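You operate a simulated robot arm through the tools that you are given. There is no shell and no other tool.

You are at the controls of a simulated robot arm. One attempt, no reset.

JOB
Grease the middle of the iron disc with what the slate names.
Fine: use the orange brush and put it back; the tin's lid goes back on. Set down upright: orange brush. A coat counts when it lies all over at full strength: go over it till it gets no stronger.

Only the result counts: the job must be done as asked and must still hold three seconds after the hand-in. Knocking over, shifting, dropping, spilling or breaking anything else fails it. A push-on lid holds only when it is set on centred and level and pressed home; a screw cap is set on level and turned clockwise until tight.

ROBOT AND FRAMES
A 6-joint arm with a two-finger parallel gripper, fixed in place. Base frame: the origin is on the floor under the middle of its stand, x ahead of it, y to its left, z up. Units: m, rad, N and s.
With the tool pointing down near the work surface it reaches from about 0.3 to 0.8 m from the base axis. Its first joint turns from -2.897 to 2.897 rad. Payload 3.43 kg.
The TCP is the grasp point between the finger pads, 0.034 m short of the fingertips. In the tool frame z runs along the fingers and y along their closing line. The gripper opens to 0.128 m. The fingers are 0.024 m wide and 0.012 m thick; the gripper's body (0.048 by 0.13 m) begins 0.096 m behind the TCP.
Orientation is that of the tool frame in the base frame, as [roll, pitch, yaw] about the fixed x, y, z axes, in that order (R = Rz(yaw) Ry(pitch) Rx(roll)). With the fingers straight down and closing along the base's y, the tool's x points along the base's -x, its y along +y and its z along -z.

CONTROLS
- The arm moves only by the tool play_rows. Its argument "series" is a list of rows, each a list of 7 numbers: the shift along the base's x, y, z in m, then the turn, a rotation vector about the base's x, y, z in rad, then the finger opening in m, from 0 to 0.128. In form: [[dx, dy, dz, ax, ay, az, fingers], ...]. A call has 1 to 20 rows; each row is the pose to reach, as a shift and turn from the pose commanded when the call began. A row lasts 0.2 s, in which the tool goes at most 0.05 m and 0.15 rad; a call with a longer step from one row to the next is refused whole, and so is a gripper value outside its range. A pose out of reach is approached as far as the arm can. The call stops where the force on the tool passes 40 N (or 10 N more than at its start, if that is more) or the arm is blocked; 0.2 s more then pass. The fingers move at their own pace (about 0.045 m/s each) and stop on an object; they squeeze with about 21 N. The grip force told is the motor's: it shows also when the fingers shut on nothing. Time passes only in rows, and 0.2 s behind the last, so rows that repeat a pose let the fingers close. It gives the time, the measured TCP pose, the force on the tool (base axes), the opening and the grip force at its end, in the units of the frame above (readings bear some noise), with the torque about the TCP (base axes, N m) and any sound that the robot's microphone picked up.
- Cameras (640 x 400 px; columns grow to the right, rows downward): "scene" is fixed at [0.2206, 0.6493, 1.6452]; the picture's right is [-0.84, -0.54, 0.00], its down [-0.45, 0.70, -0.56] and it looks along [0.30, -0.47, -0.83] (base axes); focal length 226 px, centre (320, 200). "wrist" rides on the gripper at [0.076, -0.011, -0.16] in the tool frame; the picture's right is [0.15, 0.99, 0.00], its down [-0.88, 0.13, -0.46] and it looks along [-0.45, 0.07, 0.89] (tool axes); focal length 234 px, centre (320, 200). There is no depth. A picture from a camera that has moved, and an enlarged one, comes with that camera's place and axes in the base frame and with its lens.
- grab_frame(camera): a new picture of that camera. No time passes.
- inspect(camera, box): a new picture of the part [left, top, right, bottom] of that camera's present view, enlarged. No time passes.
- job_done(): hands the job in; it is judged then, once.

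Nothing tells you positions but the pictures and the camera data. Unless the task says otherwise, let go and move clear before handing in.

The tools are called after "Request:" as name(argument=value, ...) on one line, values as JSON. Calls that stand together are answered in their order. play_rows: Moves the arm, as the interface text tells. Its arguments: {"type":"object","properties":{"series":{"type":"array","items":{"type":"array","items":{"type":"number"}}}},"required":["series"]} The other tools are called the same way: grab_frame (camera) takes a picture; inspect (camera, box) takes an enlarged picture of a part of a camera's view; job_done () hands the job in.

At the start:

```text
clock: 0.0
tool_pos: [0.3768, -0.0357, 1.2841]
tcp_rot: [3.142, 0.002, -3.141]
wrist_force: [-0.5, -0.1, -0.8]
moment: [0.0, -0.02, 0.02]
finger_gap: 0.128
grip_force: 0.0
```

scene: 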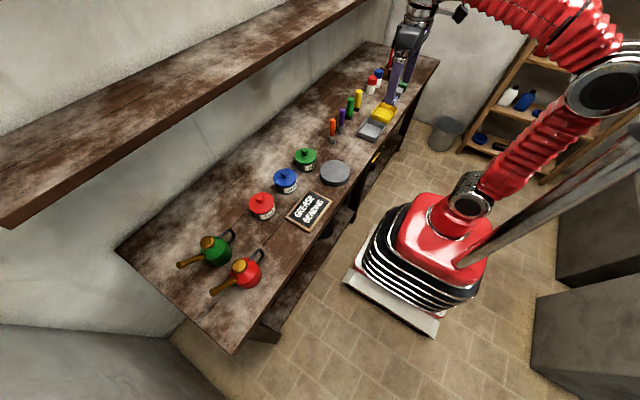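
wrist: 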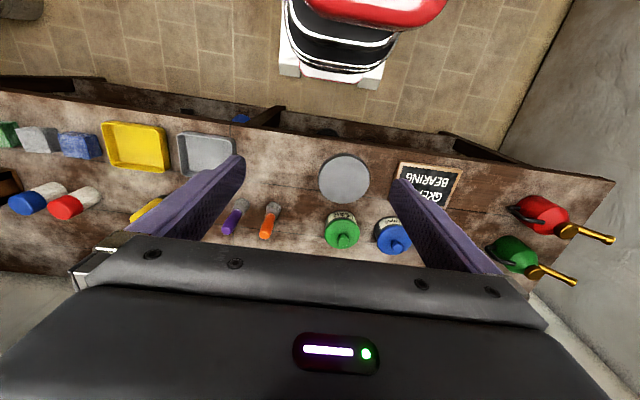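

I see a bench with a slate, an iron disc, three lidded tins (red, blue, green), a row of brushes, trays and oil cans. I'll look closer at the slate, tins and brushes first.

Request:
inspect(camera="scene", box=[240, 140, 360, 240])

Request:
inspect(camera="scene", box=[310, 60, 430, 150])

Request:
inspect(camera="wrist", box=[200, 130, 480, 270])

Request:
inspect(camera="wrist", box=[380, 150, 480, 220])

```text
4.00 times, centred on (300, 190) of scene
camera zoom: at [0.2206, 0.6493, 1.6452], right [-0.84, -0.54, 0.0], down [-0.45, 0.7, -0.56], along [0.3, -0.47, -0.83], focal length 904 px, centre (400, 240)
```

zoom: 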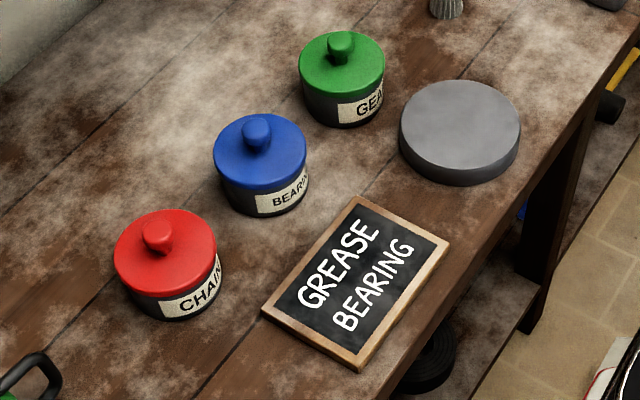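

```text
4.44 times, centred on (370, 105) of scene
camera zoom: at [0.2206, 0.6493, 1.6452], right [-0.84, -0.54, 0.0], down [-0.45, 0.7, -0.56], along [0.3, -0.47, -0.83], focal length 1005 px, centre (98, 622)
```

zoom: 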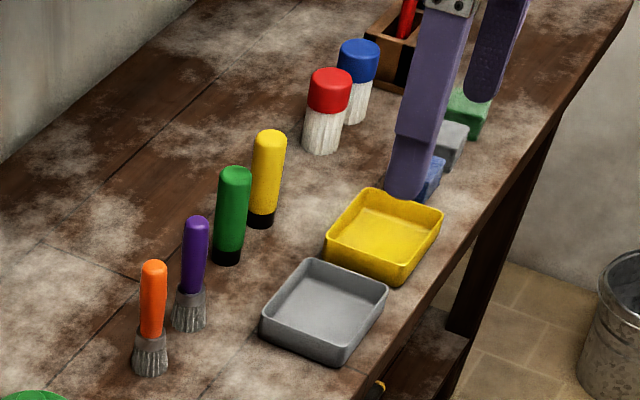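

```text
2.29 times, centred on (340, 200) of wrist
camera zoom: at [0.301, -0.046, 1.4442], right [-0.15, 0.99, 0.0], down [0.88, 0.13, 0.46], along [0.45, 0.07, -0.89], focal length 535 px, centre (274, 200)
```

zoom: 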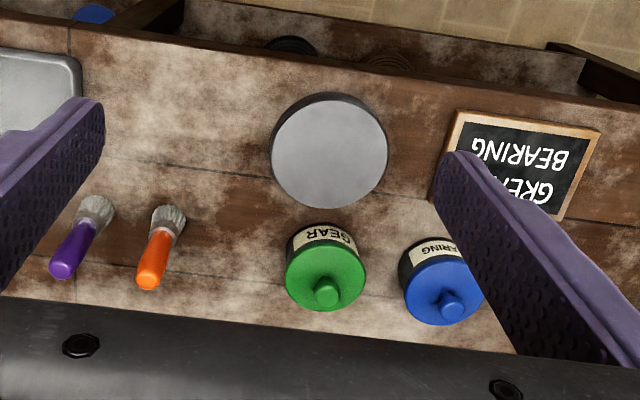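

```text
5.71 times, centred on (430, 185) of wrist
camera zoom: at [0.301, -0.046, 1.4442], right [-0.15, 0.99, 0.0], down [0.88, 0.13, 0.46], along [0.45, 0.07, -0.89], focal length 1338 px, centre (-309, 286)
```

zoom: 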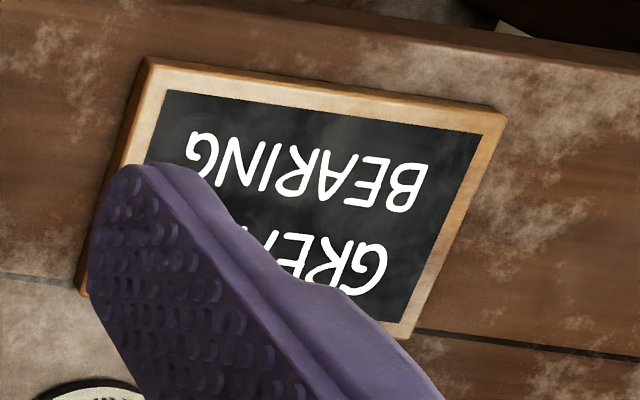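

The slate says GREASE BEARING, so the blue tin (labelled BEARING) is the source. I take the blue tin at about (0.66, 0.21), the disc at about (0.52, 0.05, top 0.88) and the orange brush at about (0.65, -0.125). I'll move in over the blue tin for a closer look.

Request:
play_rows(series=[[0.02, 0.03, -0.015, 0, 0, 0, 0.128], [0.043, 0.059, -0.033, 0, 0, 0, 0.128], [0.065, 0.088, -0.05, 0, 0, 0, 0.128], [0.087, 0.118, -0.067, 0, 0, 0, 0.128], [0.108, 0.148, -0.084, 0, 0, 0, 0.128], [0.13, 0.177, -0.1, 0, 0, 0, 0.128], [0.152, 0.207, -0.117, 0, 0, 0, 0.128], [0.173, 0.236, -0.134, 0, 0, 0, 0.128]])

Request:
grab_frame(camera="wrist")

Request:
grab_frame(camera="scene")

```text
clock: 1.8
tool_pos: [0.5499, 0.1998, 1.151]
tcp_rot: [-3.14, 0.001, -3.141]
wrist_force: [-0.5, 0.5, 0.4]
moment: [0.0, -0.04, 0.0]
finger_gap: 0.1278
grip_force: 0.1
```

```text
taken
camera wrist: at [0.4734, 0.1891, 1.3113], right [-0.15, 0.99, 0.0], down [0.88, 0.13, 0.46], along [0.45, 0.07, -0.89], focal length 234 px, centre (320, 200)
```

wrist: 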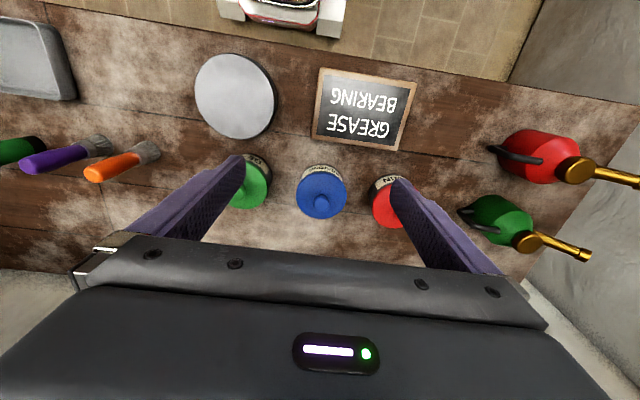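

```text
taken
```

scene: 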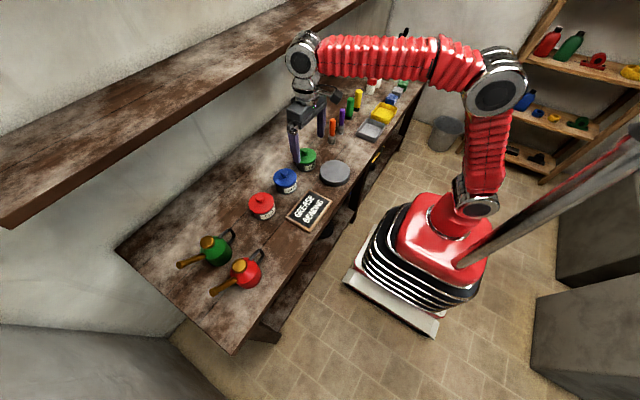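

The blue tin is centred in the wrist view between the red and green ones. I'll zoom in to fix the positions of the tins, disc and brush.

Request:
inspect(camera="wrist", box=[270, 140, 370, 230])

Request:
inspect(camera="wrist", box=[180, 40, 290, 150])

Request:
inspect(camera="scene", box=[265, 155, 305, 205])

Request:
inspect(camera="wrist", box=[0, 120, 180, 200])

```text
4.44 times, centred on (320, 185) of wrist
camera zoom: at [0.4734, 0.1891, 1.3113], right [-0.15, 0.99, 0.0], down [0.88, 0.13, 0.46], along [0.45, 0.07, -0.89], focal length 1041 px, centre (320, 267)
```

zoom: 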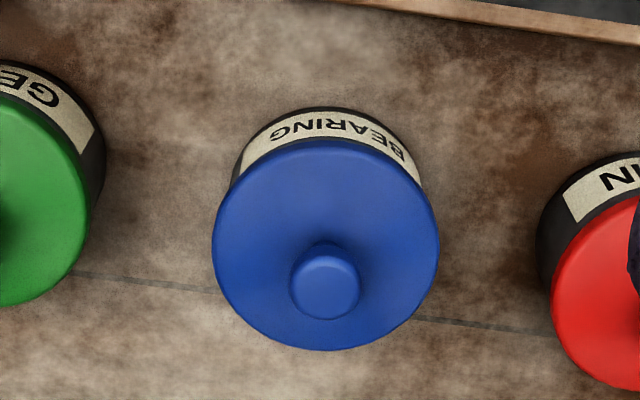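

```text
3.64 times, centred on (235, 95) of wrist
camera zoom: at [0.4734, 0.1891, 1.3113], right [-0.15, 0.99, 0.0], down [0.88, 0.13, 0.46], along [0.45, 0.07, -0.89], focal length 852 px, centre (629, 582)
```

zoom: 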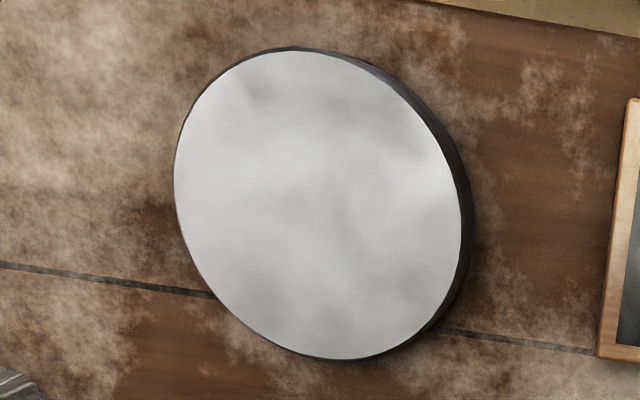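

```text
8.00 times, centred on (285, 180) of scene
camera zoom: at [0.2206, 0.6493, 1.6452], right [-0.84, -0.54, 0.0], down [-0.45, 0.7, -0.56], along [0.3, -0.47, -0.83], focal length 1809 px, centre (600, 360)
```

zoom: 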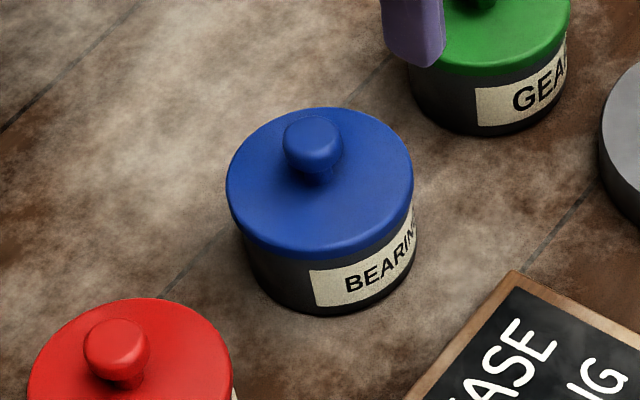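

```text
3.56 times, centred on (90, 160) of wrist
camera zoom: at [0.4734, 0.1891, 1.3113], right [-0.15, 0.99, 0.0], down [0.88, 0.13, 0.46], along [0.45, 0.07, -0.89], focal length 833 px, centre (1138, 342)
```

zoom: 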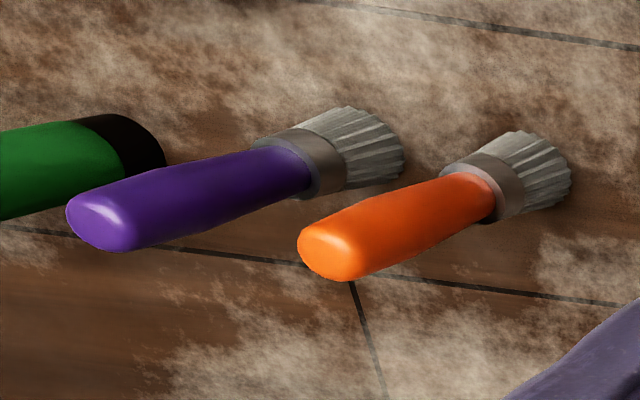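

Blue tin's knob top works out at about (0.665, 0.221, 0.95), lid about 0.096 m wide. I'll move above the knob with the fingers partly closed and check the alignment.

Request:
play_rows(series=[[0.029, 0.005, -0.025, 0, 0, 0, 0.1], [0.058, 0.01, -0.05, 0, 0, 0, 0.08], [0.086, 0.016, -0.075, 0, 0, 0, 0.07], [0.115, 0.021, -0.1, 0, 0, 0, 0.07], [0.115, 0.021, -0.1, 0, 0, 0, 0.07]])

Request:
grab_frame(camera="wrist")

Request:
inspect(camera="scene", box=[250, 120, 330, 210])

```text
clock: 3.0
tool_pos: [0.6663, 0.2203, 1.0496]
tcp_rot: [3.141, 0.002, -3.141]
wrist_force: [-0.2, 0.6, -0.2]
moment: [-0.03, -0.03, 0.0]
finger_gap: 0.0699
grip_force: 0.1
```

```text
taken
camera wrist: at [0.5888, 0.209, 1.209], right [-0.15, 0.99, 0.0], down [0.88, 0.13, 0.46], along [0.45, 0.07, -0.89], focal length 234 px, centre (320, 200)
```

wrist: 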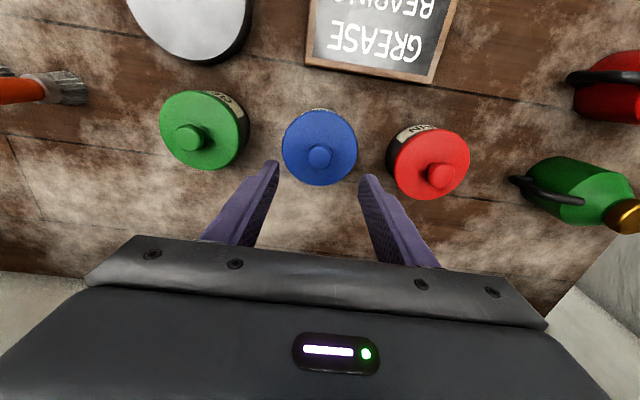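

```text
4.44 times, centred on (290, 165) of scene
camera zoom: at [0.2206, 0.6493, 1.6452], right [-0.84, -0.54, 0.0], down [-0.45, 0.7, -0.56], along [0.3, -0.47, -0.83], focal length 1005 px, centre (453, 356)
```

zoom: 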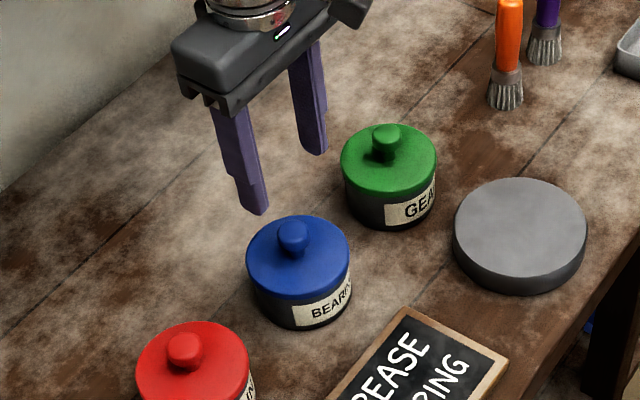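

The knob appears nearly straight below the grasp point. I'll zoom to check that alignment.

Request:
inspect(camera="wrist", box=[270, 90, 370, 190])

Request:
inspect(camera="scene", box=[270, 150, 310, 200])

```text
4.00 times, centred on (320, 140) of wrist
camera zoom: at [0.5888, 0.209, 1.209], right [-0.15, 0.99, 0.0], down [0.88, 0.13, 0.46], along [0.45, 0.07, -0.89], focal length 937 px, centre (320, 440)
```

zoom: 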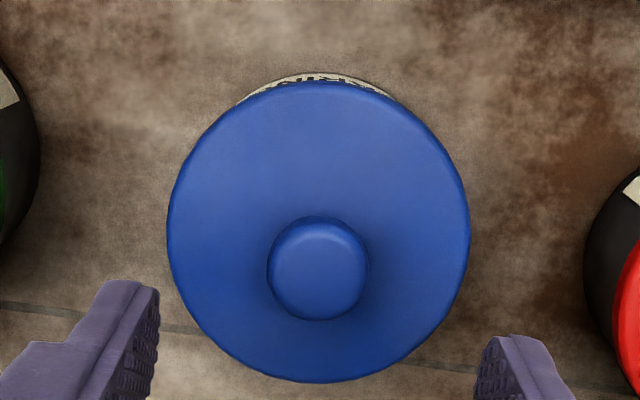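

```text
8.00 times, centred on (290, 175) of scene
camera zoom: at [0.2206, 0.6493, 1.6452], right [-0.84, -0.54, 0.0], down [-0.45, 0.7, -0.56], along [0.3, -0.47, -0.83], focal length 1809 px, centre (560, 400)
```

zoom: 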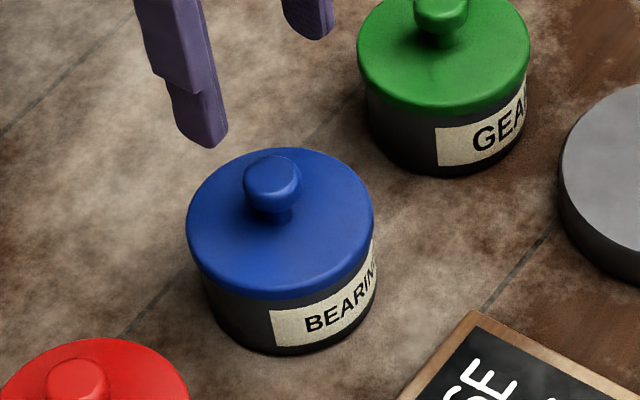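

The tool is aligned over the knob. I'll lower slowly until the fingertips are just above the lid, then check.

Request:
play_rows(series=[[0, 0.0005, -0.03, 0, 0, 0, 0.06], [0, 0.0005, -0.055, 0, 0, 0, 0.06], [0, 0.0005, -0.075, 0, 0, 0, 0.06], [0, 0.0005, -0.083, 0, 0, 0, 0.06]])

Request:
grab_frame(camera="wrist")

Request:
inspect(camera="scene", box=[260, 140, 320, 210])

```text
clock: 4.0
tool_pos: [0.6663, 0.2228, 0.9669]
tcp_rot: [3.141, 0.001, -3.141]
wrist_force: [-0.4, -0.2, -0.2]
moment: [0.01, 0.0, 0.04]
finger_gap: 0.0599
grip_force: 0.1
```

```text
taken
camera wrist: at [0.5894, 0.2116, 1.1265], right [-0.15, 0.99, 0.0], down [0.88, 0.13, 0.46], along [0.45, 0.07, -0.89], focal length 234 px, centre (320, 200)
```

wrist: 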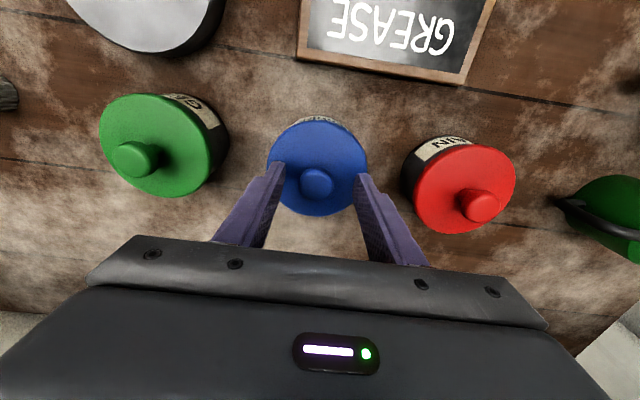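

```text
5.71 times, centred on (290, 175) of scene
camera zoom: at [0.2206, 0.6493, 1.6452], right [-0.84, -0.54, 0.0], down [-0.45, 0.7, -0.56], along [0.3, -0.47, -0.83], focal length 1292 px, centre (491, 343)
```

zoom: 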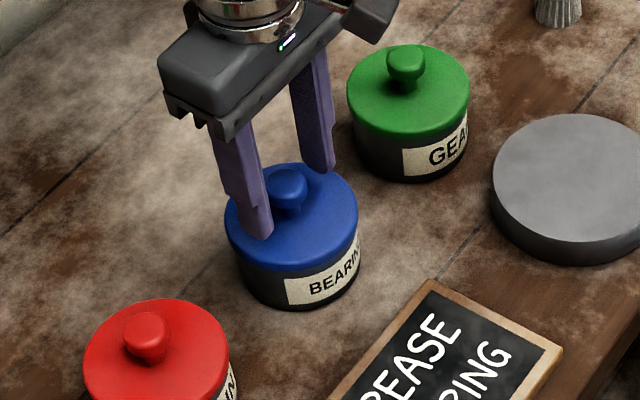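

The fingers straddle the knob, about 1.5 mm off centre in y. I'll correct that and ease down to feel for the lid.

Request:
play_rows(series=[[0.001, -0.0015, -0.003, 0, 0, 0, 0.06], [0.001, -0.0015, -0.006, 0, 0, 0, 0.06], [0.001, -0.0015, -0.008, 0, 0, 0, 0.06]])

Request:
inspect(camera="wrist", box=[250, 100, 390, 230])

Request:
inspect(camera="scene", box=[270, 150, 310, 200])

```text
clock: 4.8
tool_pos: [0.666, 0.2215, 0.9593]
tcp_rot: [3.14, 0.002, 3.142]
wrist_force: [-0.4, -1.4, -0.8]
moment: [0.0, 0.01, 0.01]
finger_gap: 0.0599
grip_force: 0.1
```

```text
3.08 times, centred on (320, 165) of wrist
camera zoom: at [0.59, 0.2102, 1.119], right [-0.15, 0.99, 0.0], down [0.88, 0.13, 0.46], along [0.45, 0.07, -0.89], focal length 720 px, centre (320, 308)
```

zoom: 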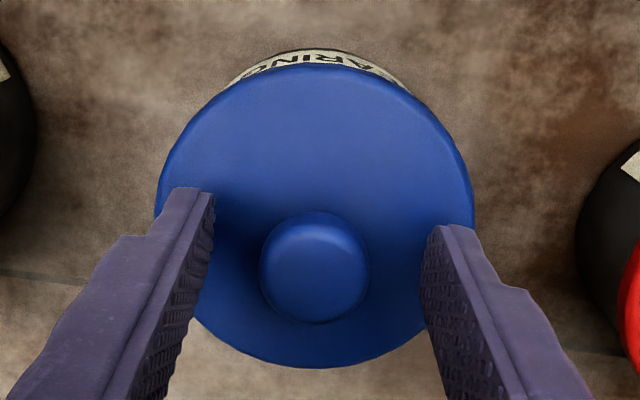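

```text
8.00 times, centred on (290, 175) of scene
camera zoom: at [0.2206, 0.6493, 1.6452], right [-0.84, -0.54, 0.0], down [-0.45, 0.7, -0.56], along [0.3, -0.47, -0.83], focal length 1809 px, centre (560, 400)
```

zoom: 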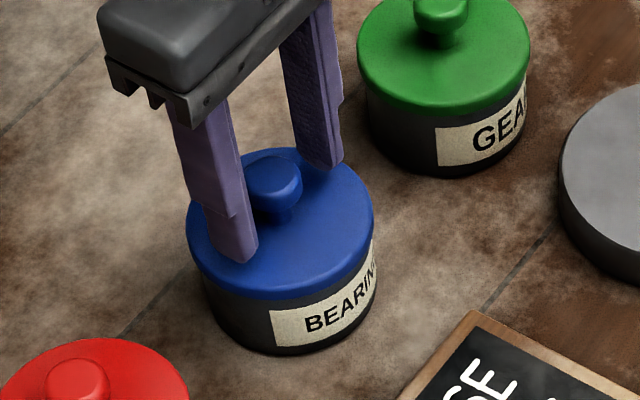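

No contact yet; fingertips sit just above the lid. I'll shift a few mm in x, lower a touch more, then close on the knob.

Request:
play_rows(series=[[0.003, 0, -0.002, 0, 0, 0, 0.06], [0.003, 0, -0.003, 0, 0, 0, 0.06], [0.003, 0, -0.003, 0, 0, 0, 0.04], [0.003, 0, -0.003, 0, 0, 0, 0.02], [0.003, 0, -0.003, 0, 0, 0, 0.0], [0.003, 0, -0.003, 0, 0, 0, 0.0], [0.003, 0, -0.003, 0, 0, 0, 0.0]])

Request:
inspect(camera="wrist", box=[250, 100, 390, 230])

Request:
inspect(camera="scene", box=[270, 150, 310, 200])

```text
clock: 6.4
tool_pos: [0.6701, 0.2205, 0.9571]
tcp_rot: [3.142, 0.001, 3.141]
wrist_force: [0.2, -0.1, 0.4]
moment: [0.01, -0.02, -0.01]
finger_gap: 0.0285
grip_force: 20.8
heard: snap
```

```text
3.08 times, centred on (320, 165) of wrist
camera zoom: at [0.5931, 0.2098, 1.1168], right [-0.15, 0.99, 0.0], down [0.88, 0.13, 0.46], along [0.45, 0.07, -0.89], focal length 720 px, centre (320, 308)
```

zoom: 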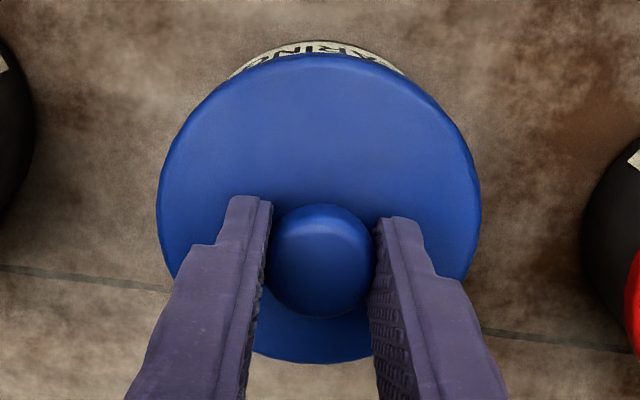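

```text
8.00 times, centred on (290, 175) of scene
camera zoom: at [0.2206, 0.6493, 1.6452], right [-0.84, -0.54, 0.0], down [-0.45, 0.7, -0.56], along [0.3, -0.47, -0.83], focal length 1809 px, centre (560, 400)
```

zoom: 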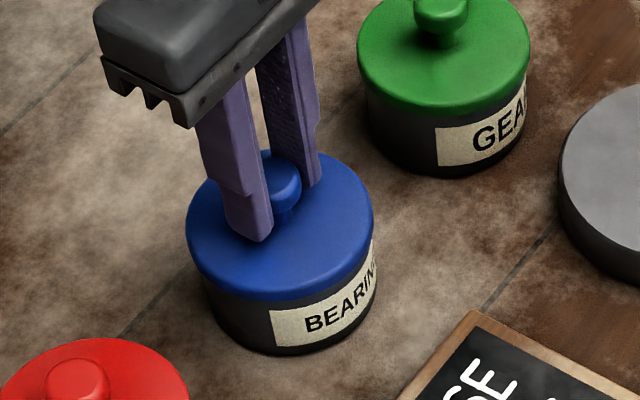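

The fingers hold the knob (gap 0.0285, 20.8 N) and a snap was heard, maybe the lid releasing. I'll lift straight up a little and check that the tin stays put.

Request:
play_rows(series=[[0, 0, 0.005, 0, 0, 0, 0.0], [0, 0, 0.012, 0, 0, 0, 0.0], [0, 0, 0.02, 0, 0, 0, 0.0]])

Request:
inspect(camera="scene", box=[270, 150, 310, 200])

Request:
inspect(camera="wrist", box=[250, 100, 390, 230])

```text
clock: 7.2
tool_pos: [0.6704, 0.2197, 0.977]
tcp_rot: [-3.141, 0.0, -3.141]
wrist_force: [0.9, -1.1, 0.2]
moment: [0.0, -0.02, 0.0]
finger_gap: 0.0302
grip_force: 0.1
```

```text
8.00 times, centred on (290, 175) of scene
camera zoom: at [0.2206, 0.6493, 1.6452], right [-0.84, -0.54, 0.0], down [-0.45, 0.7, -0.56], along [0.3, -0.47, -0.83], focal length 1809 px, centre (560, 400)
```

zoom: 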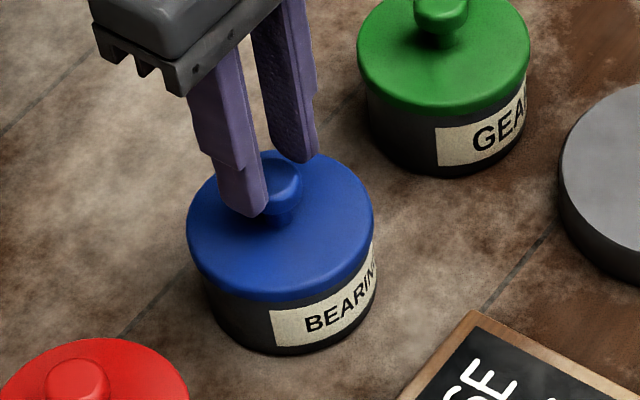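

```text
3.08 times, centred on (320, 165) of wrist
camera zoom: at [0.5931, 0.2094, 1.1365], right [-0.15, 0.99, 0.0], down [0.88, 0.13, 0.46], along [0.45, 0.07, -0.89], focal length 720 px, centre (320, 308)
```

zoom: 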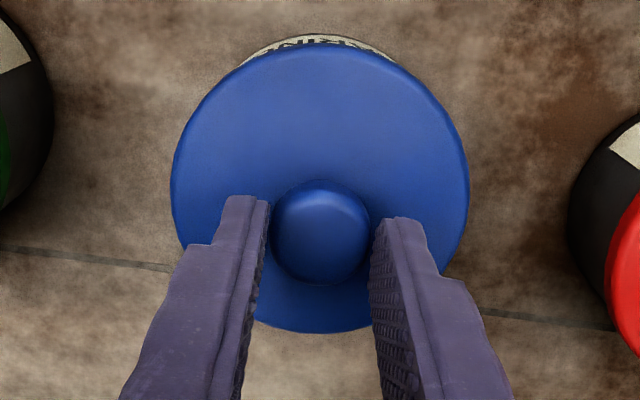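

The fingers slid up the knob and the lid stayed on, so I'll see where things settle before regripping.

Request:
play_rows(series=[[0, 0, 0, 0, 0, 0, 0.0], [0, 0, 0, 0, 0, 0, 0.0]])

Request:
inspect(camera="scene", box=[270, 150, 310, 200])

```text
clock: 7.8
tool_pos: [0.6694, 0.2194, 0.9767]
tcp_rot: [3.141, 0.002, 3.14]
wrist_force: [-1.0, 0.0, 0.6]
moment: [0.01, 0.03, -0.02]
finger_gap: 0.0262
grip_force: 21.2
```

```text
8.00 times, centred on (290, 175) of scene
camera zoom: at [0.2206, 0.6493, 1.6452], right [-0.84, -0.54, 0.0], down [-0.45, 0.7, -0.56], along [0.3, -0.47, -0.83], focal length 1809 px, centre (560, 400)
```

zoom: 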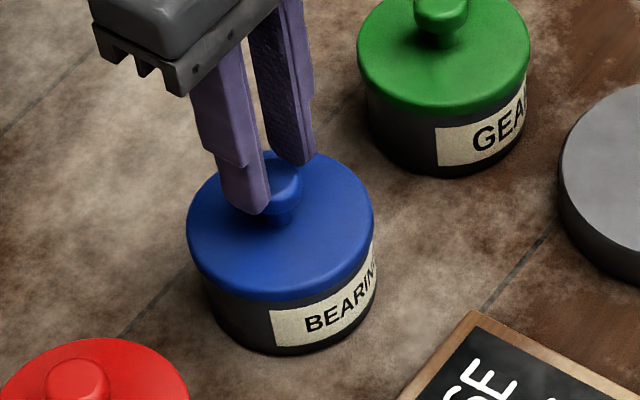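

The fingers now pinch only the rounded top of the knob, so I'll open, go back down until the tips rest at the lid, and regrip lower.

Request:
play_rows(series=[[0, 0, 0, 0, 0, 0, 0.05], [0, 0, 0, 0, 0, 0, 0.05], [0, 0.001, -0.01, 0, 0, 0, 0.05], [0, 0.001, -0.02, 0, 0, 0, 0.05], [0, 0.001, -0.022, 0, 0, 0, 0.05], [0, 0.001, -0.024, 0, 0, 0, 0.05]])

Request:
inspect(camera="wrist", box=[250, 100, 390, 230])

Request:
inspect(camera="scene", box=[270, 150, 310, 200])

```text
clock: 9.2
tool_pos: [0.6694, 0.2216, 0.9531]
tcp_rot: [-3.141, 0.001, -3.14]
wrist_force: [-0.5, -0.3, -0.3]
moment: [0.0, -0.03, -0.02]
finger_gap: 0.0502
grip_force: 0.0
```

```text
3.08 times, centred on (320, 165) of wrist
camera zoom: at [0.5933, 0.2112, 1.1123], right [-0.15, 0.99, 0.0], down [0.88, 0.13, 0.46], along [0.45, 0.07, -0.89], focal length 720 px, centre (320, 308)
```

zoom: 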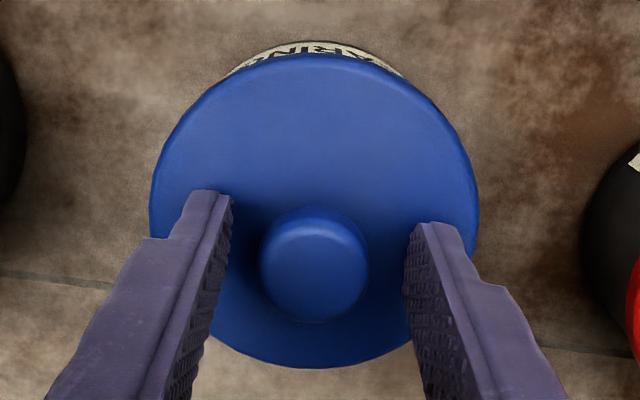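

```text
8.00 times, centred on (290, 175) of scene
camera zoom: at [0.2206, 0.6493, 1.6452], right [-0.84, -0.54, 0.0], down [-0.45, 0.7, -0.56], along [0.3, -0.47, -0.83], focal length 1809 px, centre (560, 400)
```

zoom: 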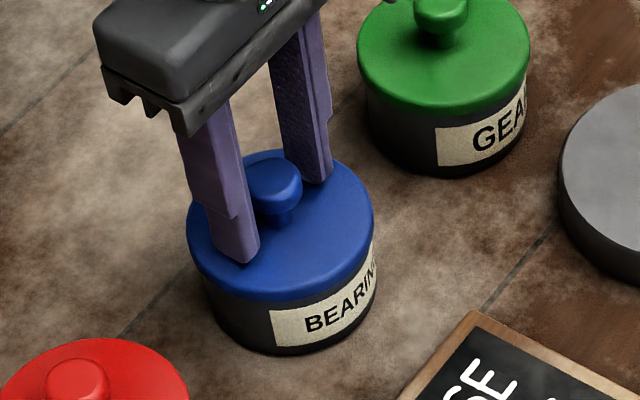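

Still no contact with the lid at fingertip height of about 0.919. I'll lower in 1-mm steps to feel it.

Request:
play_rows(series=[[0, -0.0005, -0.001, 0, 0, 0, 0.05], [0, -0.0005, -0.002, 0, 0, 0, 0.05], [0, -0.0005, -0.003, 0, 0, 0, 0.05]])

Request:
inspect(camera="scene", box=[270, 150, 310, 200])

```text
clock: 10.0
tool_pos: [0.6697, 0.2217, 0.9503]
tcp_rot: [-3.141, 0.001, 3.14]
wrist_force: [0.0, -0.3, -0.6]
moment: [-0.01, 0.0, 0.01]
finger_gap: 0.05
grip_force: 0.0
```

```text
8.00 times, centred on (290, 175) of scene
camera zoom: at [0.2206, 0.6493, 1.6452], right [-0.84, -0.54, 0.0], down [-0.45, 0.7, -0.56], along [0.3, -0.47, -0.83], focal length 1809 px, centre (560, 400)
```

zoom: 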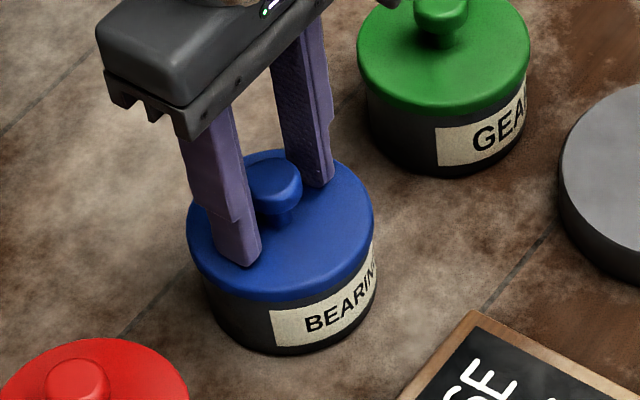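

Still free. I'll continue down in small steps.

Request:
play_rows(series=[[0, 0, -0.001, 0, 0, 0, 0.05], [0, 0, -0.002, 0, 0, 0, 0.05], [0, 0, -0.003, 0, 0, 0, 0.05]])

Request:
inspect(camera="scene", box=[270, 150, 310, 200])

```text
clock: 10.8
tool_pos: [0.6694, 0.2206, 0.9502]
tcp_rot: [3.14, 0.006, -3.141]
wrist_force: [-0.6, -0.7, 17.3]
moment: [-0.12, 0.07, 0.0]
finger_gap: 0.0499
grip_force: 0.1
heard: snap
```

```text
8.00 times, centred on (290, 175) of scene
camera zoom: at [0.2206, 0.6493, 1.6452], right [-0.84, -0.54, 0.0], down [-0.45, 0.7, -0.56], along [0.3, -0.47, -0.83], focal length 1809 px, centre (560, 400)
```

zoom: 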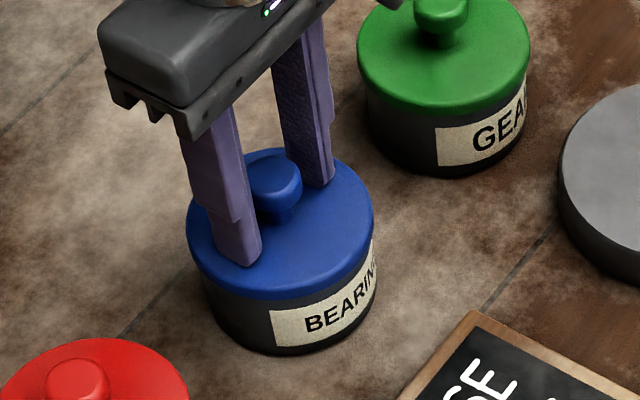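

Fingertips touched the lid at TCP z=0.950 (17 N) and a snap was heard, so the lid top is at about 0.916. I'll ease off slightly, grip the knob low, and lift gently while reading forces.

Request:
play_rows(series=[[0, 0, 0.003, 0, 0, 0, 0.05], [0, 0, 0.004, 0, 0, 0, 0.03], [0, 0, 0.004, 0, 0, 0, 0.0], [0, 0, 0.004, 0, 0, 0, 0.0], [0, 0, 0.004, 0, 0, 0, 0.0]])

Request:
inspect(camera="wrist", box=[250, 100, 390, 230])

```text
clock: 12.0
tool_pos: [0.669, 0.2208, 0.9515]
tcp_rot: [-3.141, 0.001, -3.14]
wrist_force: [0.3, 0.2, -0.2]
moment: [0.01, -0.01, -0.02]
finger_gap: 0.0282
grip_force: 20.8
heard: snap
```

```text
3.08 times, centred on (320, 165) of wrist
camera zoom: at [0.5934, 0.2104, 1.1107], right [-0.15, 0.99, 0.0], down [0.88, 0.13, 0.46], along [0.45, 0.07, -0.89], focal length 720 px, centre (320, 308)
```

zoom: 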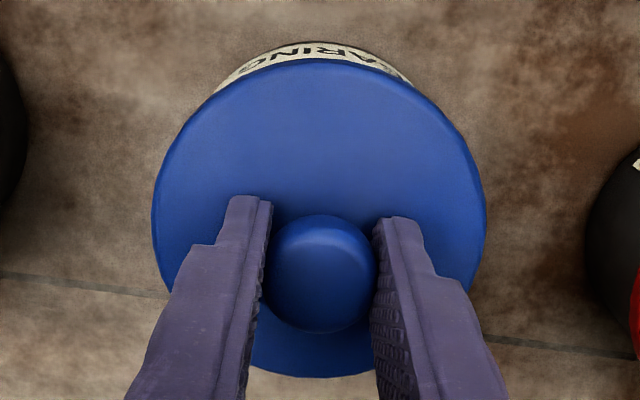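

Gripped again at gap 0.0282. I'll lift in tiny steps and watch the force and grip.

Request:
play_rows(series=[[0, 0, 0.001, 0, 0, 0, 0.0], [0, 0, 0.002, 0, 0, 0, 0.0]])

Request:
inspect(camera="scene", box=[270, 150, 310, 200])

```text
clock: 12.6
tool_pos: [0.6693, 0.2217, 0.9533]
tcp_rot: [3.139, 0.001, -3.141]
wrist_force: [-0.2, 0.0, -0.9]
moment: [0.02, 0.0, 0.01]
finger_gap: 0.0285
grip_force: 20.9
```

```text
8.00 times, centred on (290, 175) of scene
camera zoom: at [0.2206, 0.6493, 1.6452], right [-0.84, -0.54, 0.0], down [-0.45, 0.7, -0.56], along [0.3, -0.47, -0.83], focal length 1809 px, centre (560, 400)
```

zoom: 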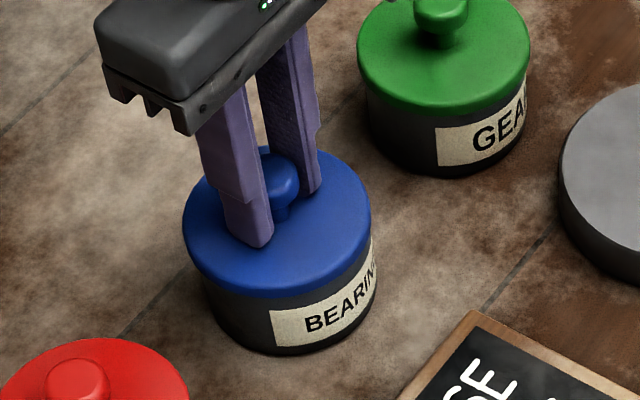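

The lid has shifted up slightly relative to the tin, so it's coming free. I'll continue lifting slowly.

Request:
play_rows(series=[[0, 0, 0.002, 0, 0, 0, 0.0], [0, 0, 0.004, 0, 0, 0, 0.0], [0, 0, 0.006, 0, 0, 0, 0.0], [0, 0, 0.008, 0, 0, 0, 0.0]])

Request:
inspect(camera="scene", box=[270, 150, 310, 200])

```text
clock: 13.6
tool_pos: [0.6706, 0.2212, 0.9602]
tcp_rot: [3.141, 0.002, -3.141]
wrist_force: [0.5, 0.7, -0.2]
moment: [-0.01, 0.02, 0.0]
finger_gap: 0.0283
grip_force: 20.9
```

```text
8.00 times, centred on (290, 175) of scene
camera zoom: at [0.2206, 0.6493, 1.6452], right [-0.84, -0.54, 0.0], down [-0.45, 0.7, -0.56], along [0.3, -0.47, -0.83], focal length 1809 px, centre (560, 400)
```

zoom: 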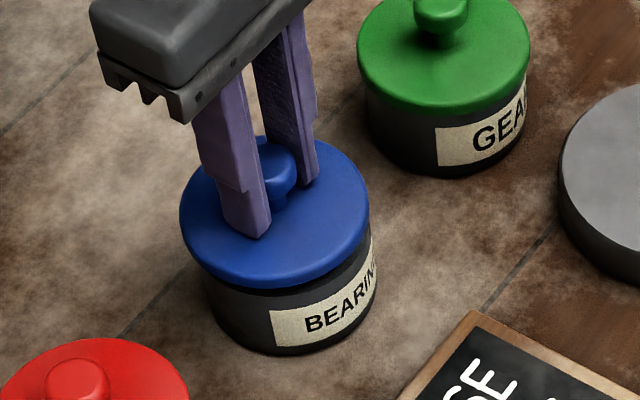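

The lid is free and the tin stayed in place. I'll lift it clear and carry it over to the empty bench spot between the green tin and the orange brush, around (0.68, -0.03).

Request:
play_rows(series=[[0, 0, 0.01, 0, 0, 0, 0.0], [0, 0, 0.025, 0, 0, 0, 0.0], [0, 0, 0.05, 0, 0, 0, 0.0], [0, 0, 0.075, 0, 0, 0, 0.0], [0, 0, 0.09, 0, 0, 0, 0.0], [0.002, -0.02, 0.09, 0, 0, 0, 0.0], [0.003, -0.05, 0.09, 0, 0, 0, 0.0], [0.004, -0.08, 0.09, 0, 0, 0, 0.0], [0.005, -0.11, 0.09, 0, 0, 0, 0.0], [0.006, -0.14, 0.09, 0, 0, 0, 0.0], [0.008, -0.17, 0.09, 0, 0, 0, 0.0], [0.009, -0.2, 0.09, 0, 0, 0, 0.0], [0.01, -0.23, 0.09, 0, 0, 0, 0.0], [0.011, -0.2508, 0.09, 0, 0, 0, 0.0], [0.011, -0.2508, 0.09, 0, 0, 0, 0.0]])

Request:
grab_frame(camera="wrist")

Request:
inspect(camera="scene", box=[260, 90, 360, 210])

```text
clock: 16.8
tool_pos: [0.6804, -0.0292, 1.0497]
tcp_rot: [3.141, 0.002, -3.141]
wrist_force: [0.1, 0.6, 0.3]
moment: [-0.01, -0.03, -0.02]
finger_gap: 0.0284
grip_force: 21.5
```

```text
taken
camera wrist: at [0.6037, -0.0402, 1.2101], right [-0.15, 0.99, 0.0], down [0.88, 0.13, 0.46], along [0.45, 0.07, -0.89], focal length 234 px, centre (320, 200)
```

wrist: 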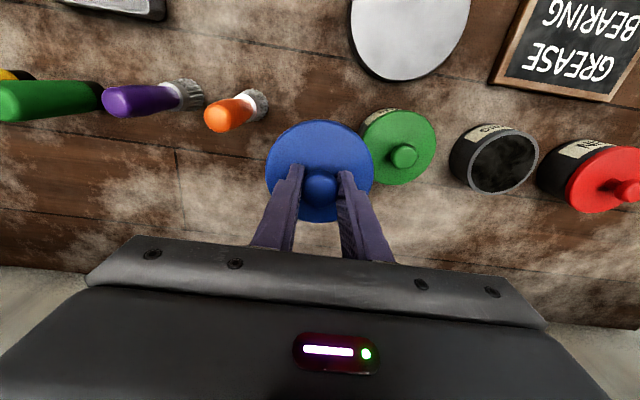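

```text
3.33 times, centred on (310, 150) of scene
camera zoom: at [0.2206, 0.6493, 1.6452], right [-0.84, -0.54, 0.0], down [-0.45, 0.7, -0.56], along [0.3, -0.47, -0.83], focal length 754 px, centre (353, 367)
```

zoom: 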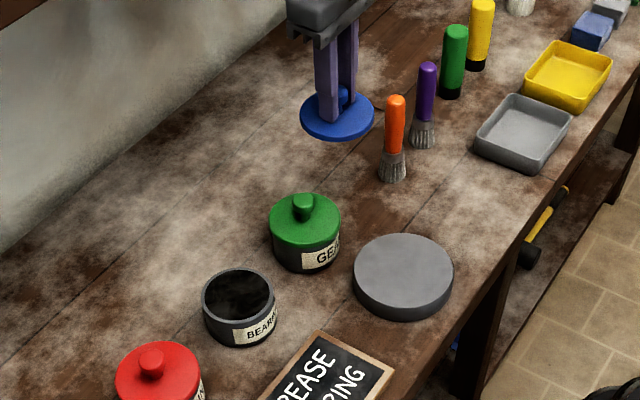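

Lid is held, the tin is open showing dark grease. The spot below is clear, so I'll lower the lid to the bench, slowing near contact.

Request:
play_rows(series=[[0, 0, -0.03, 0, 0, 0, 0.0], [0, 0, -0.06, 0, 0, 0, 0.0], [0, 0, -0.09, 0, 0, 0, 0.0], [0, 0, -0.11, 0, 0, 0, 0.0], [0, 0, -0.122, 0, 0, 0, 0.0], [0, 0, -0.126, 0, 0, 0, 0.0]])

Request:
inspect(camera="scene", box=[290, 90, 350, 170])

Request:
grab_frame(camera="wrist")

```text
clock: 18.2
tool_pos: [0.6808, -0.0302, 0.9243]
tcp_rot: [-3.141, 0.002, -3.141]
wrist_force: [-0.2, -0.4, 0.2]
moment: [-0.03, -0.02, -0.01]
finger_gap: 0.0285
grip_force: 20.5
```

```text
5.00 times, centred on (320, 130) of scene
camera zoom: at [0.2206, 0.6493, 1.6452], right [-0.84, -0.54, 0.0], down [-0.45, 0.7, -0.56], along [0.3, -0.47, -0.83], focal length 1130 px, centre (320, 550)
```

zoom: 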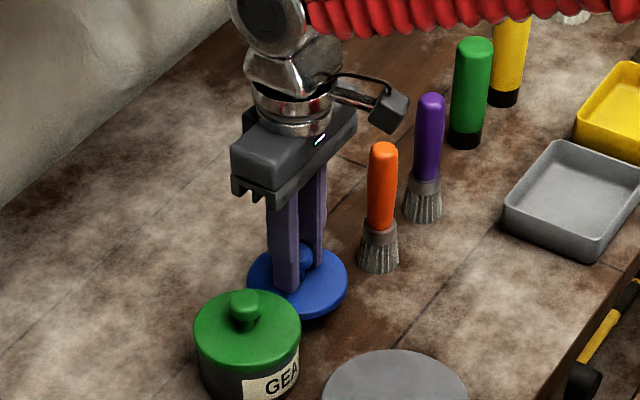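

```text
taken
camera wrist: at [0.6043, -0.0404, 1.0839], right [-0.15, 0.99, 0.0], down [0.88, 0.13, 0.46], along [0.45, 0.07, -0.89], focal length 234 px, centre (320, 200)
```

wrist: 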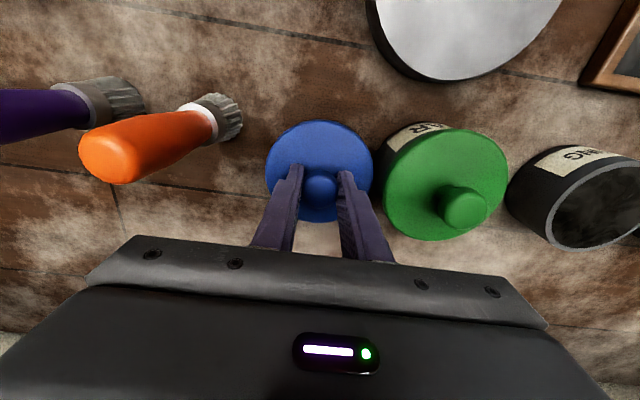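

Nothing touched yet. I'll lower in 2-mm steps until the lid rests on the bench.

Request:
play_rows(series=[[0, 0, -0.003, 0, 0, 0, 0.0], [0, 0, -0.006, 0, 0, 0, 0.0], [0, 0, -0.009, 0, 0, 0, 0.0]])

Request:
inspect(camera="scene", box=[290, 90, 350, 170])

```text
clock: 19.0
tool_pos: [0.6808, -0.0289, 0.9155]
tcp_rot: [3.14, 0.002, 3.141]
wrist_force: [0.2, 0.5, 0.2]
moment: [0.01, 0.01, 0.01]
finger_gap: 0.0283
grip_force: 20.5
```

```text
5.00 times, centred on (320, 130) of scene
camera zoom: at [0.2206, 0.6493, 1.6452], right [-0.84, -0.54, 0.0], down [-0.45, 0.7, -0.56], along [0.3, -0.47, -0.83], focal length 1130 px, centre (320, 550)
```

zoom: 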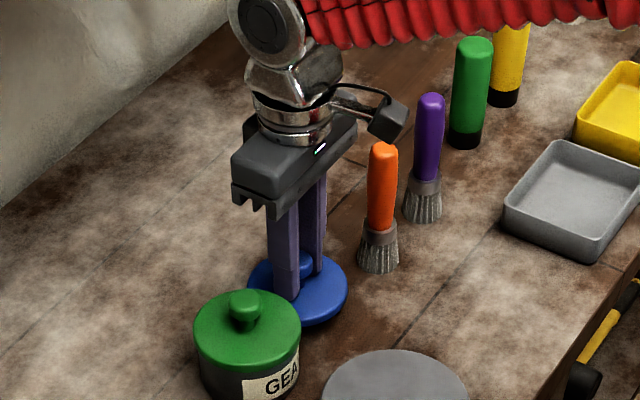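

Still free. Continuing down slowly.

Request:
play_rows(series=[[0, 0, -0.002, 0, 0, 0, 0.0], [0, 0, -0.004, 0, 0, 0, 0.0], [0, 0, -0.006, 0, 0, 0, 0.0]])

Request:
inspect(camera="scene", box=[290, 90, 350, 170])

```text
clock: 19.8
tool_pos: [0.6803, -0.0289, 0.9094]
tcp_rot: [3.14, 0.001, -3.141]
wrist_force: [-0.3, 0.2, -0.8]
moment: [-0.04, -0.04, -0.01]
finger_gap: 0.0284
grip_force: 20.9
```

```text
5.00 times, centred on (320, 130) of scene
camera zoom: at [0.2206, 0.6493, 1.6452], right [-0.84, -0.54, 0.0], down [-0.45, 0.7, -0.56], along [0.3, -0.47, -0.83], focal length 1130 px, centre (320, 550)
```

zoom: 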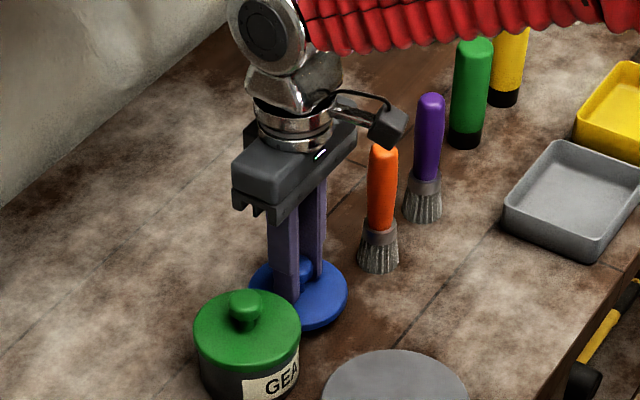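

Still no contact; a few more millimetres down.

Request:
play_rows(series=[[0, 0, -0.002, 0, 0, 0, 0.0], [0, 0, -0.004, 0, 0, 0, 0.0], [0, 0, -0.005, 0, 0, 0, 0.0]])

Request:
inspect(camera="scene", box=[290, 90, 350, 170])

```text
clock: 20.6
tool_pos: [0.6797, -0.0299, 0.9057]
tcp_rot: [-3.142, -0.001, 3.141]
wrist_force: [-0.2, -0.1, 0.0]
moment: [-0.01, -0.02, 0.01]
finger_gap: 0.0285
grip_force: 21.2
```

```text
5.00 times, centred on (320, 130) of scene
camera zoom: at [0.2206, 0.6493, 1.6452], right [-0.84, -0.54, 0.0], down [-0.45, 0.7, -0.56], along [0.3, -0.47, -0.83], focal length 1130 px, centre (320, 550)
```

zoom: 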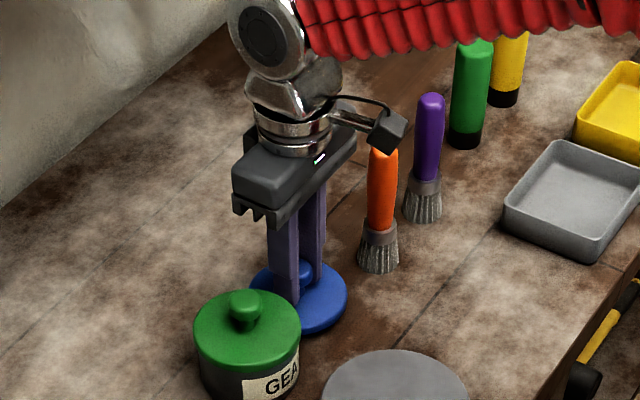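

Continuing downward by 1-mm steps until I feel the bench.

Request:
play_rows(series=[[0, 0, -0.001, 0, 0, 0, 0.0], [0, 0, -0.002, 0, 0, 0, 0.0], [0, 0, -0.003, 0, 0, 0, 0.0]])

```text
clock: 21.4
tool_pos: [0.6819, -0.0291, 0.9022]
tcp_rot: [-3.141, 0.002, -3.141]
wrist_force: [-0.7, 0.5, -0.2]
moment: [0.01, -0.01, 0.02]
finger_gap: 0.0282
grip_force: 20.7
```

Still no contact force. A few more millimetres.

Request:
play_rows(series=[[0, 0, -0.001, 0, 0, 0, 0.0], [0, 0, -0.002, 0, 0, 0, 0.0], [0, 0, -0.003, 0, 0, 0, 0.0]])

Request:
inspect(camera="scene", box=[300, 120, 340, 165])

```text
clock: 22.2
tool_pos: [0.6807, -0.0303, 0.8994]
tcp_rot: [-3.141, 0.002, -3.141]
wrist_force: [0.0, 0.2, -1.2]
moment: [-0.01, -0.01, 0.0]
finger_gap: 0.0286
grip_force: 20.4
```

```text
8.89 times, centred on (320, 142) of scene
camera zoom: at [0.2206, 0.6493, 1.6452], right [-0.84, -0.54, 0.0], down [-0.45, 0.7, -0.56], along [0.3, -0.47, -0.83], focal length 2010 px, centre (320, 711)
```

zoom: 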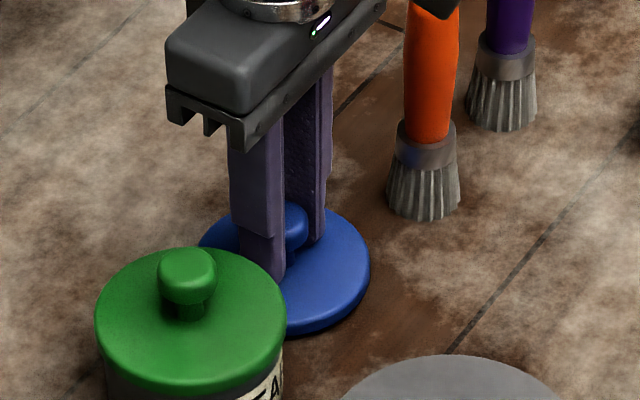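

Still just above the bench. I'll continue gently.

Request:
play_rows(series=[[0, 0, -0.001, 0, 0, 0, 0.0], [0, 0, -0.002, 0, 0, 0, 0.0], [0, 0, -0.003, 0, 0, 0, 0.0], [0, 0, -0.004, 0, 0, 0, 0.0]])

Request:
inspect(camera="scene", box=[300, 120, 340, 165])

```text
clock: 23.2
tool_pos: [0.6808, -0.0291, 0.8963]
tcp_rot: [-3.14, 0.003, -3.141]
wrist_force: [-0.6, 0.0, -0.1]
moment: [0.02, -0.02, 0.02]
finger_gap: 0.0284
grip_force: 21.1
```

```text
8.89 times, centred on (320, 142) of scene
camera zoom: at [0.2206, 0.6493, 1.6452], right [-0.84, -0.54, 0.0], down [-0.45, 0.7, -0.56], along [0.3, -0.47, -0.83], focal length 2010 px, centre (320, 711)
```

zoom: 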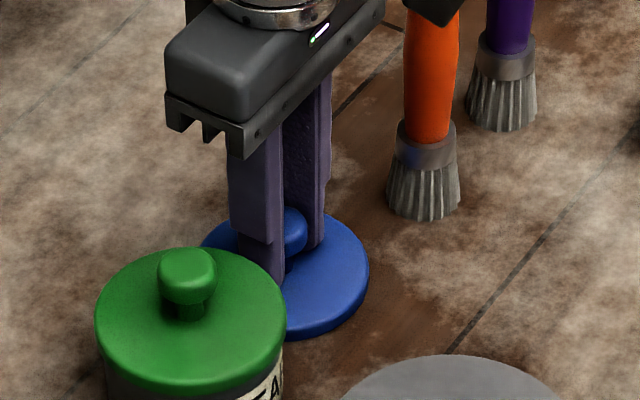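

Not quite down yet. A few more millimetres.

Request:
play_rows(series=[[0, 0, -0.001, 0, 0, 0, 0.0], [0, 0, -0.002, 0, 0, 0, 0.0], [0, 0, -0.003, 0, 0, 0, 0.0]])

Request:
inspect(camera="scene", box=[300, 120, 340, 165])

```text
clock: 24.0
tool_pos: [0.6806, -0.0297, 0.8944]
tcp_rot: [-3.141, 0.004, 3.14]
wrist_force: [-0.5, -0.2, 11.9]
moment: [0.05, 0.22, -0.03]
finger_gap: 0.0285
grip_force: 21.1
```

```text
8.89 times, centred on (320, 142) of scene
camera zoom: at [0.2206, 0.6493, 1.6452], right [-0.84, -0.54, 0.0], down [-0.45, 0.7, -0.56], along [0.3, -0.47, -0.83], focal length 2010 px, centre (320, 711)
```

zoom: 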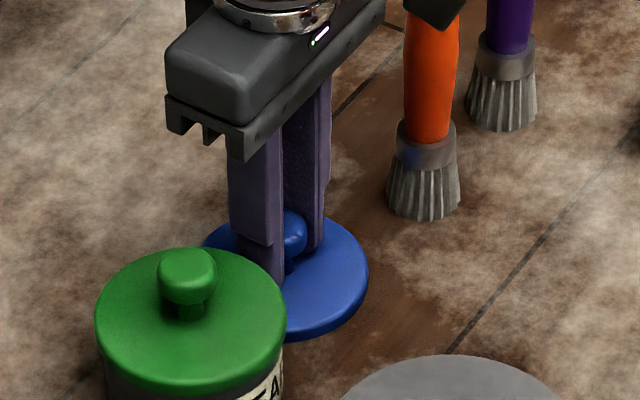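

The lid is resting on the bench (about 12 N at TCP z≈0.8945). I'll relieve the pressure, open the fingers and rise straight up.

Request:
play_rows(series=[[0, 0, 0.002, 0, 0, 0, 0.0], [0, 0, 0.002, 0, 0, 0, 0.03], [0, 0, 0.002, 0, 0, 0, 0.05], [0, 0, 0.002, 0, 0, 0, 0.05], [0, 0, 0.012, 0, 0, 0, 0.05], [0, 0, 0.03, 0, 0, 0, 0.05], [0, 0, 0.06, 0, 0, 0, 0.05], [0, 0, 0.1, 0, 0, 0, 0.05], [0, 0, 0.14, 0, 0, 0, 0.05], [0, 0, 0.17, 0, 0, 0, 0.05]])

Request:
grab_frame(camera="wrist")

Request:
inspect(camera="scene", box=[270, 100, 370, 200])

```text
clock: 26.2
tool_pos: [0.678, -0.0287, 1.0627]
tcp_rot: [3.139, 0.001, -3.141]
wrist_force: [0.3, 0.4, -0.6]
moment: [-0.03, 0.01, 0.0]
finger_gap: 0.0499
grip_force: 0.0
```

```text
taken
camera wrist: at [0.6029, -0.0405, 1.2226], right [-0.15, 0.99, 0.0], down [0.88, 0.13, 0.46], along [0.45, 0.07, -0.89], focal length 234 px, centre (320, 200)
```

wrist: 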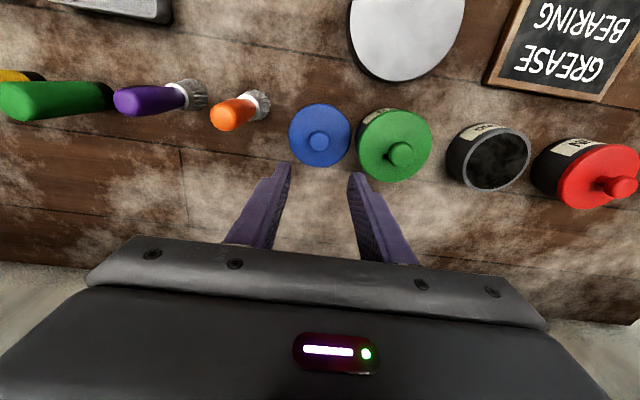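

```text
4.00 times, centred on (320, 150) of scene
camera zoom: at [0.2206, 0.6493, 1.6452], right [-0.84, -0.54, 0.0], down [-0.45, 0.7, -0.56], along [0.3, -0.47, -0.83], focal length 904 px, centre (320, 400)
```

zoom: 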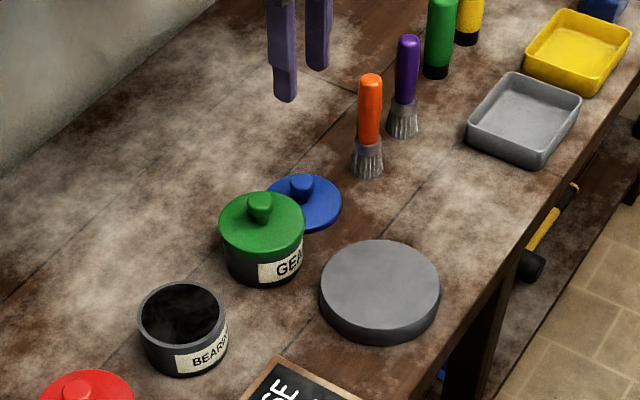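

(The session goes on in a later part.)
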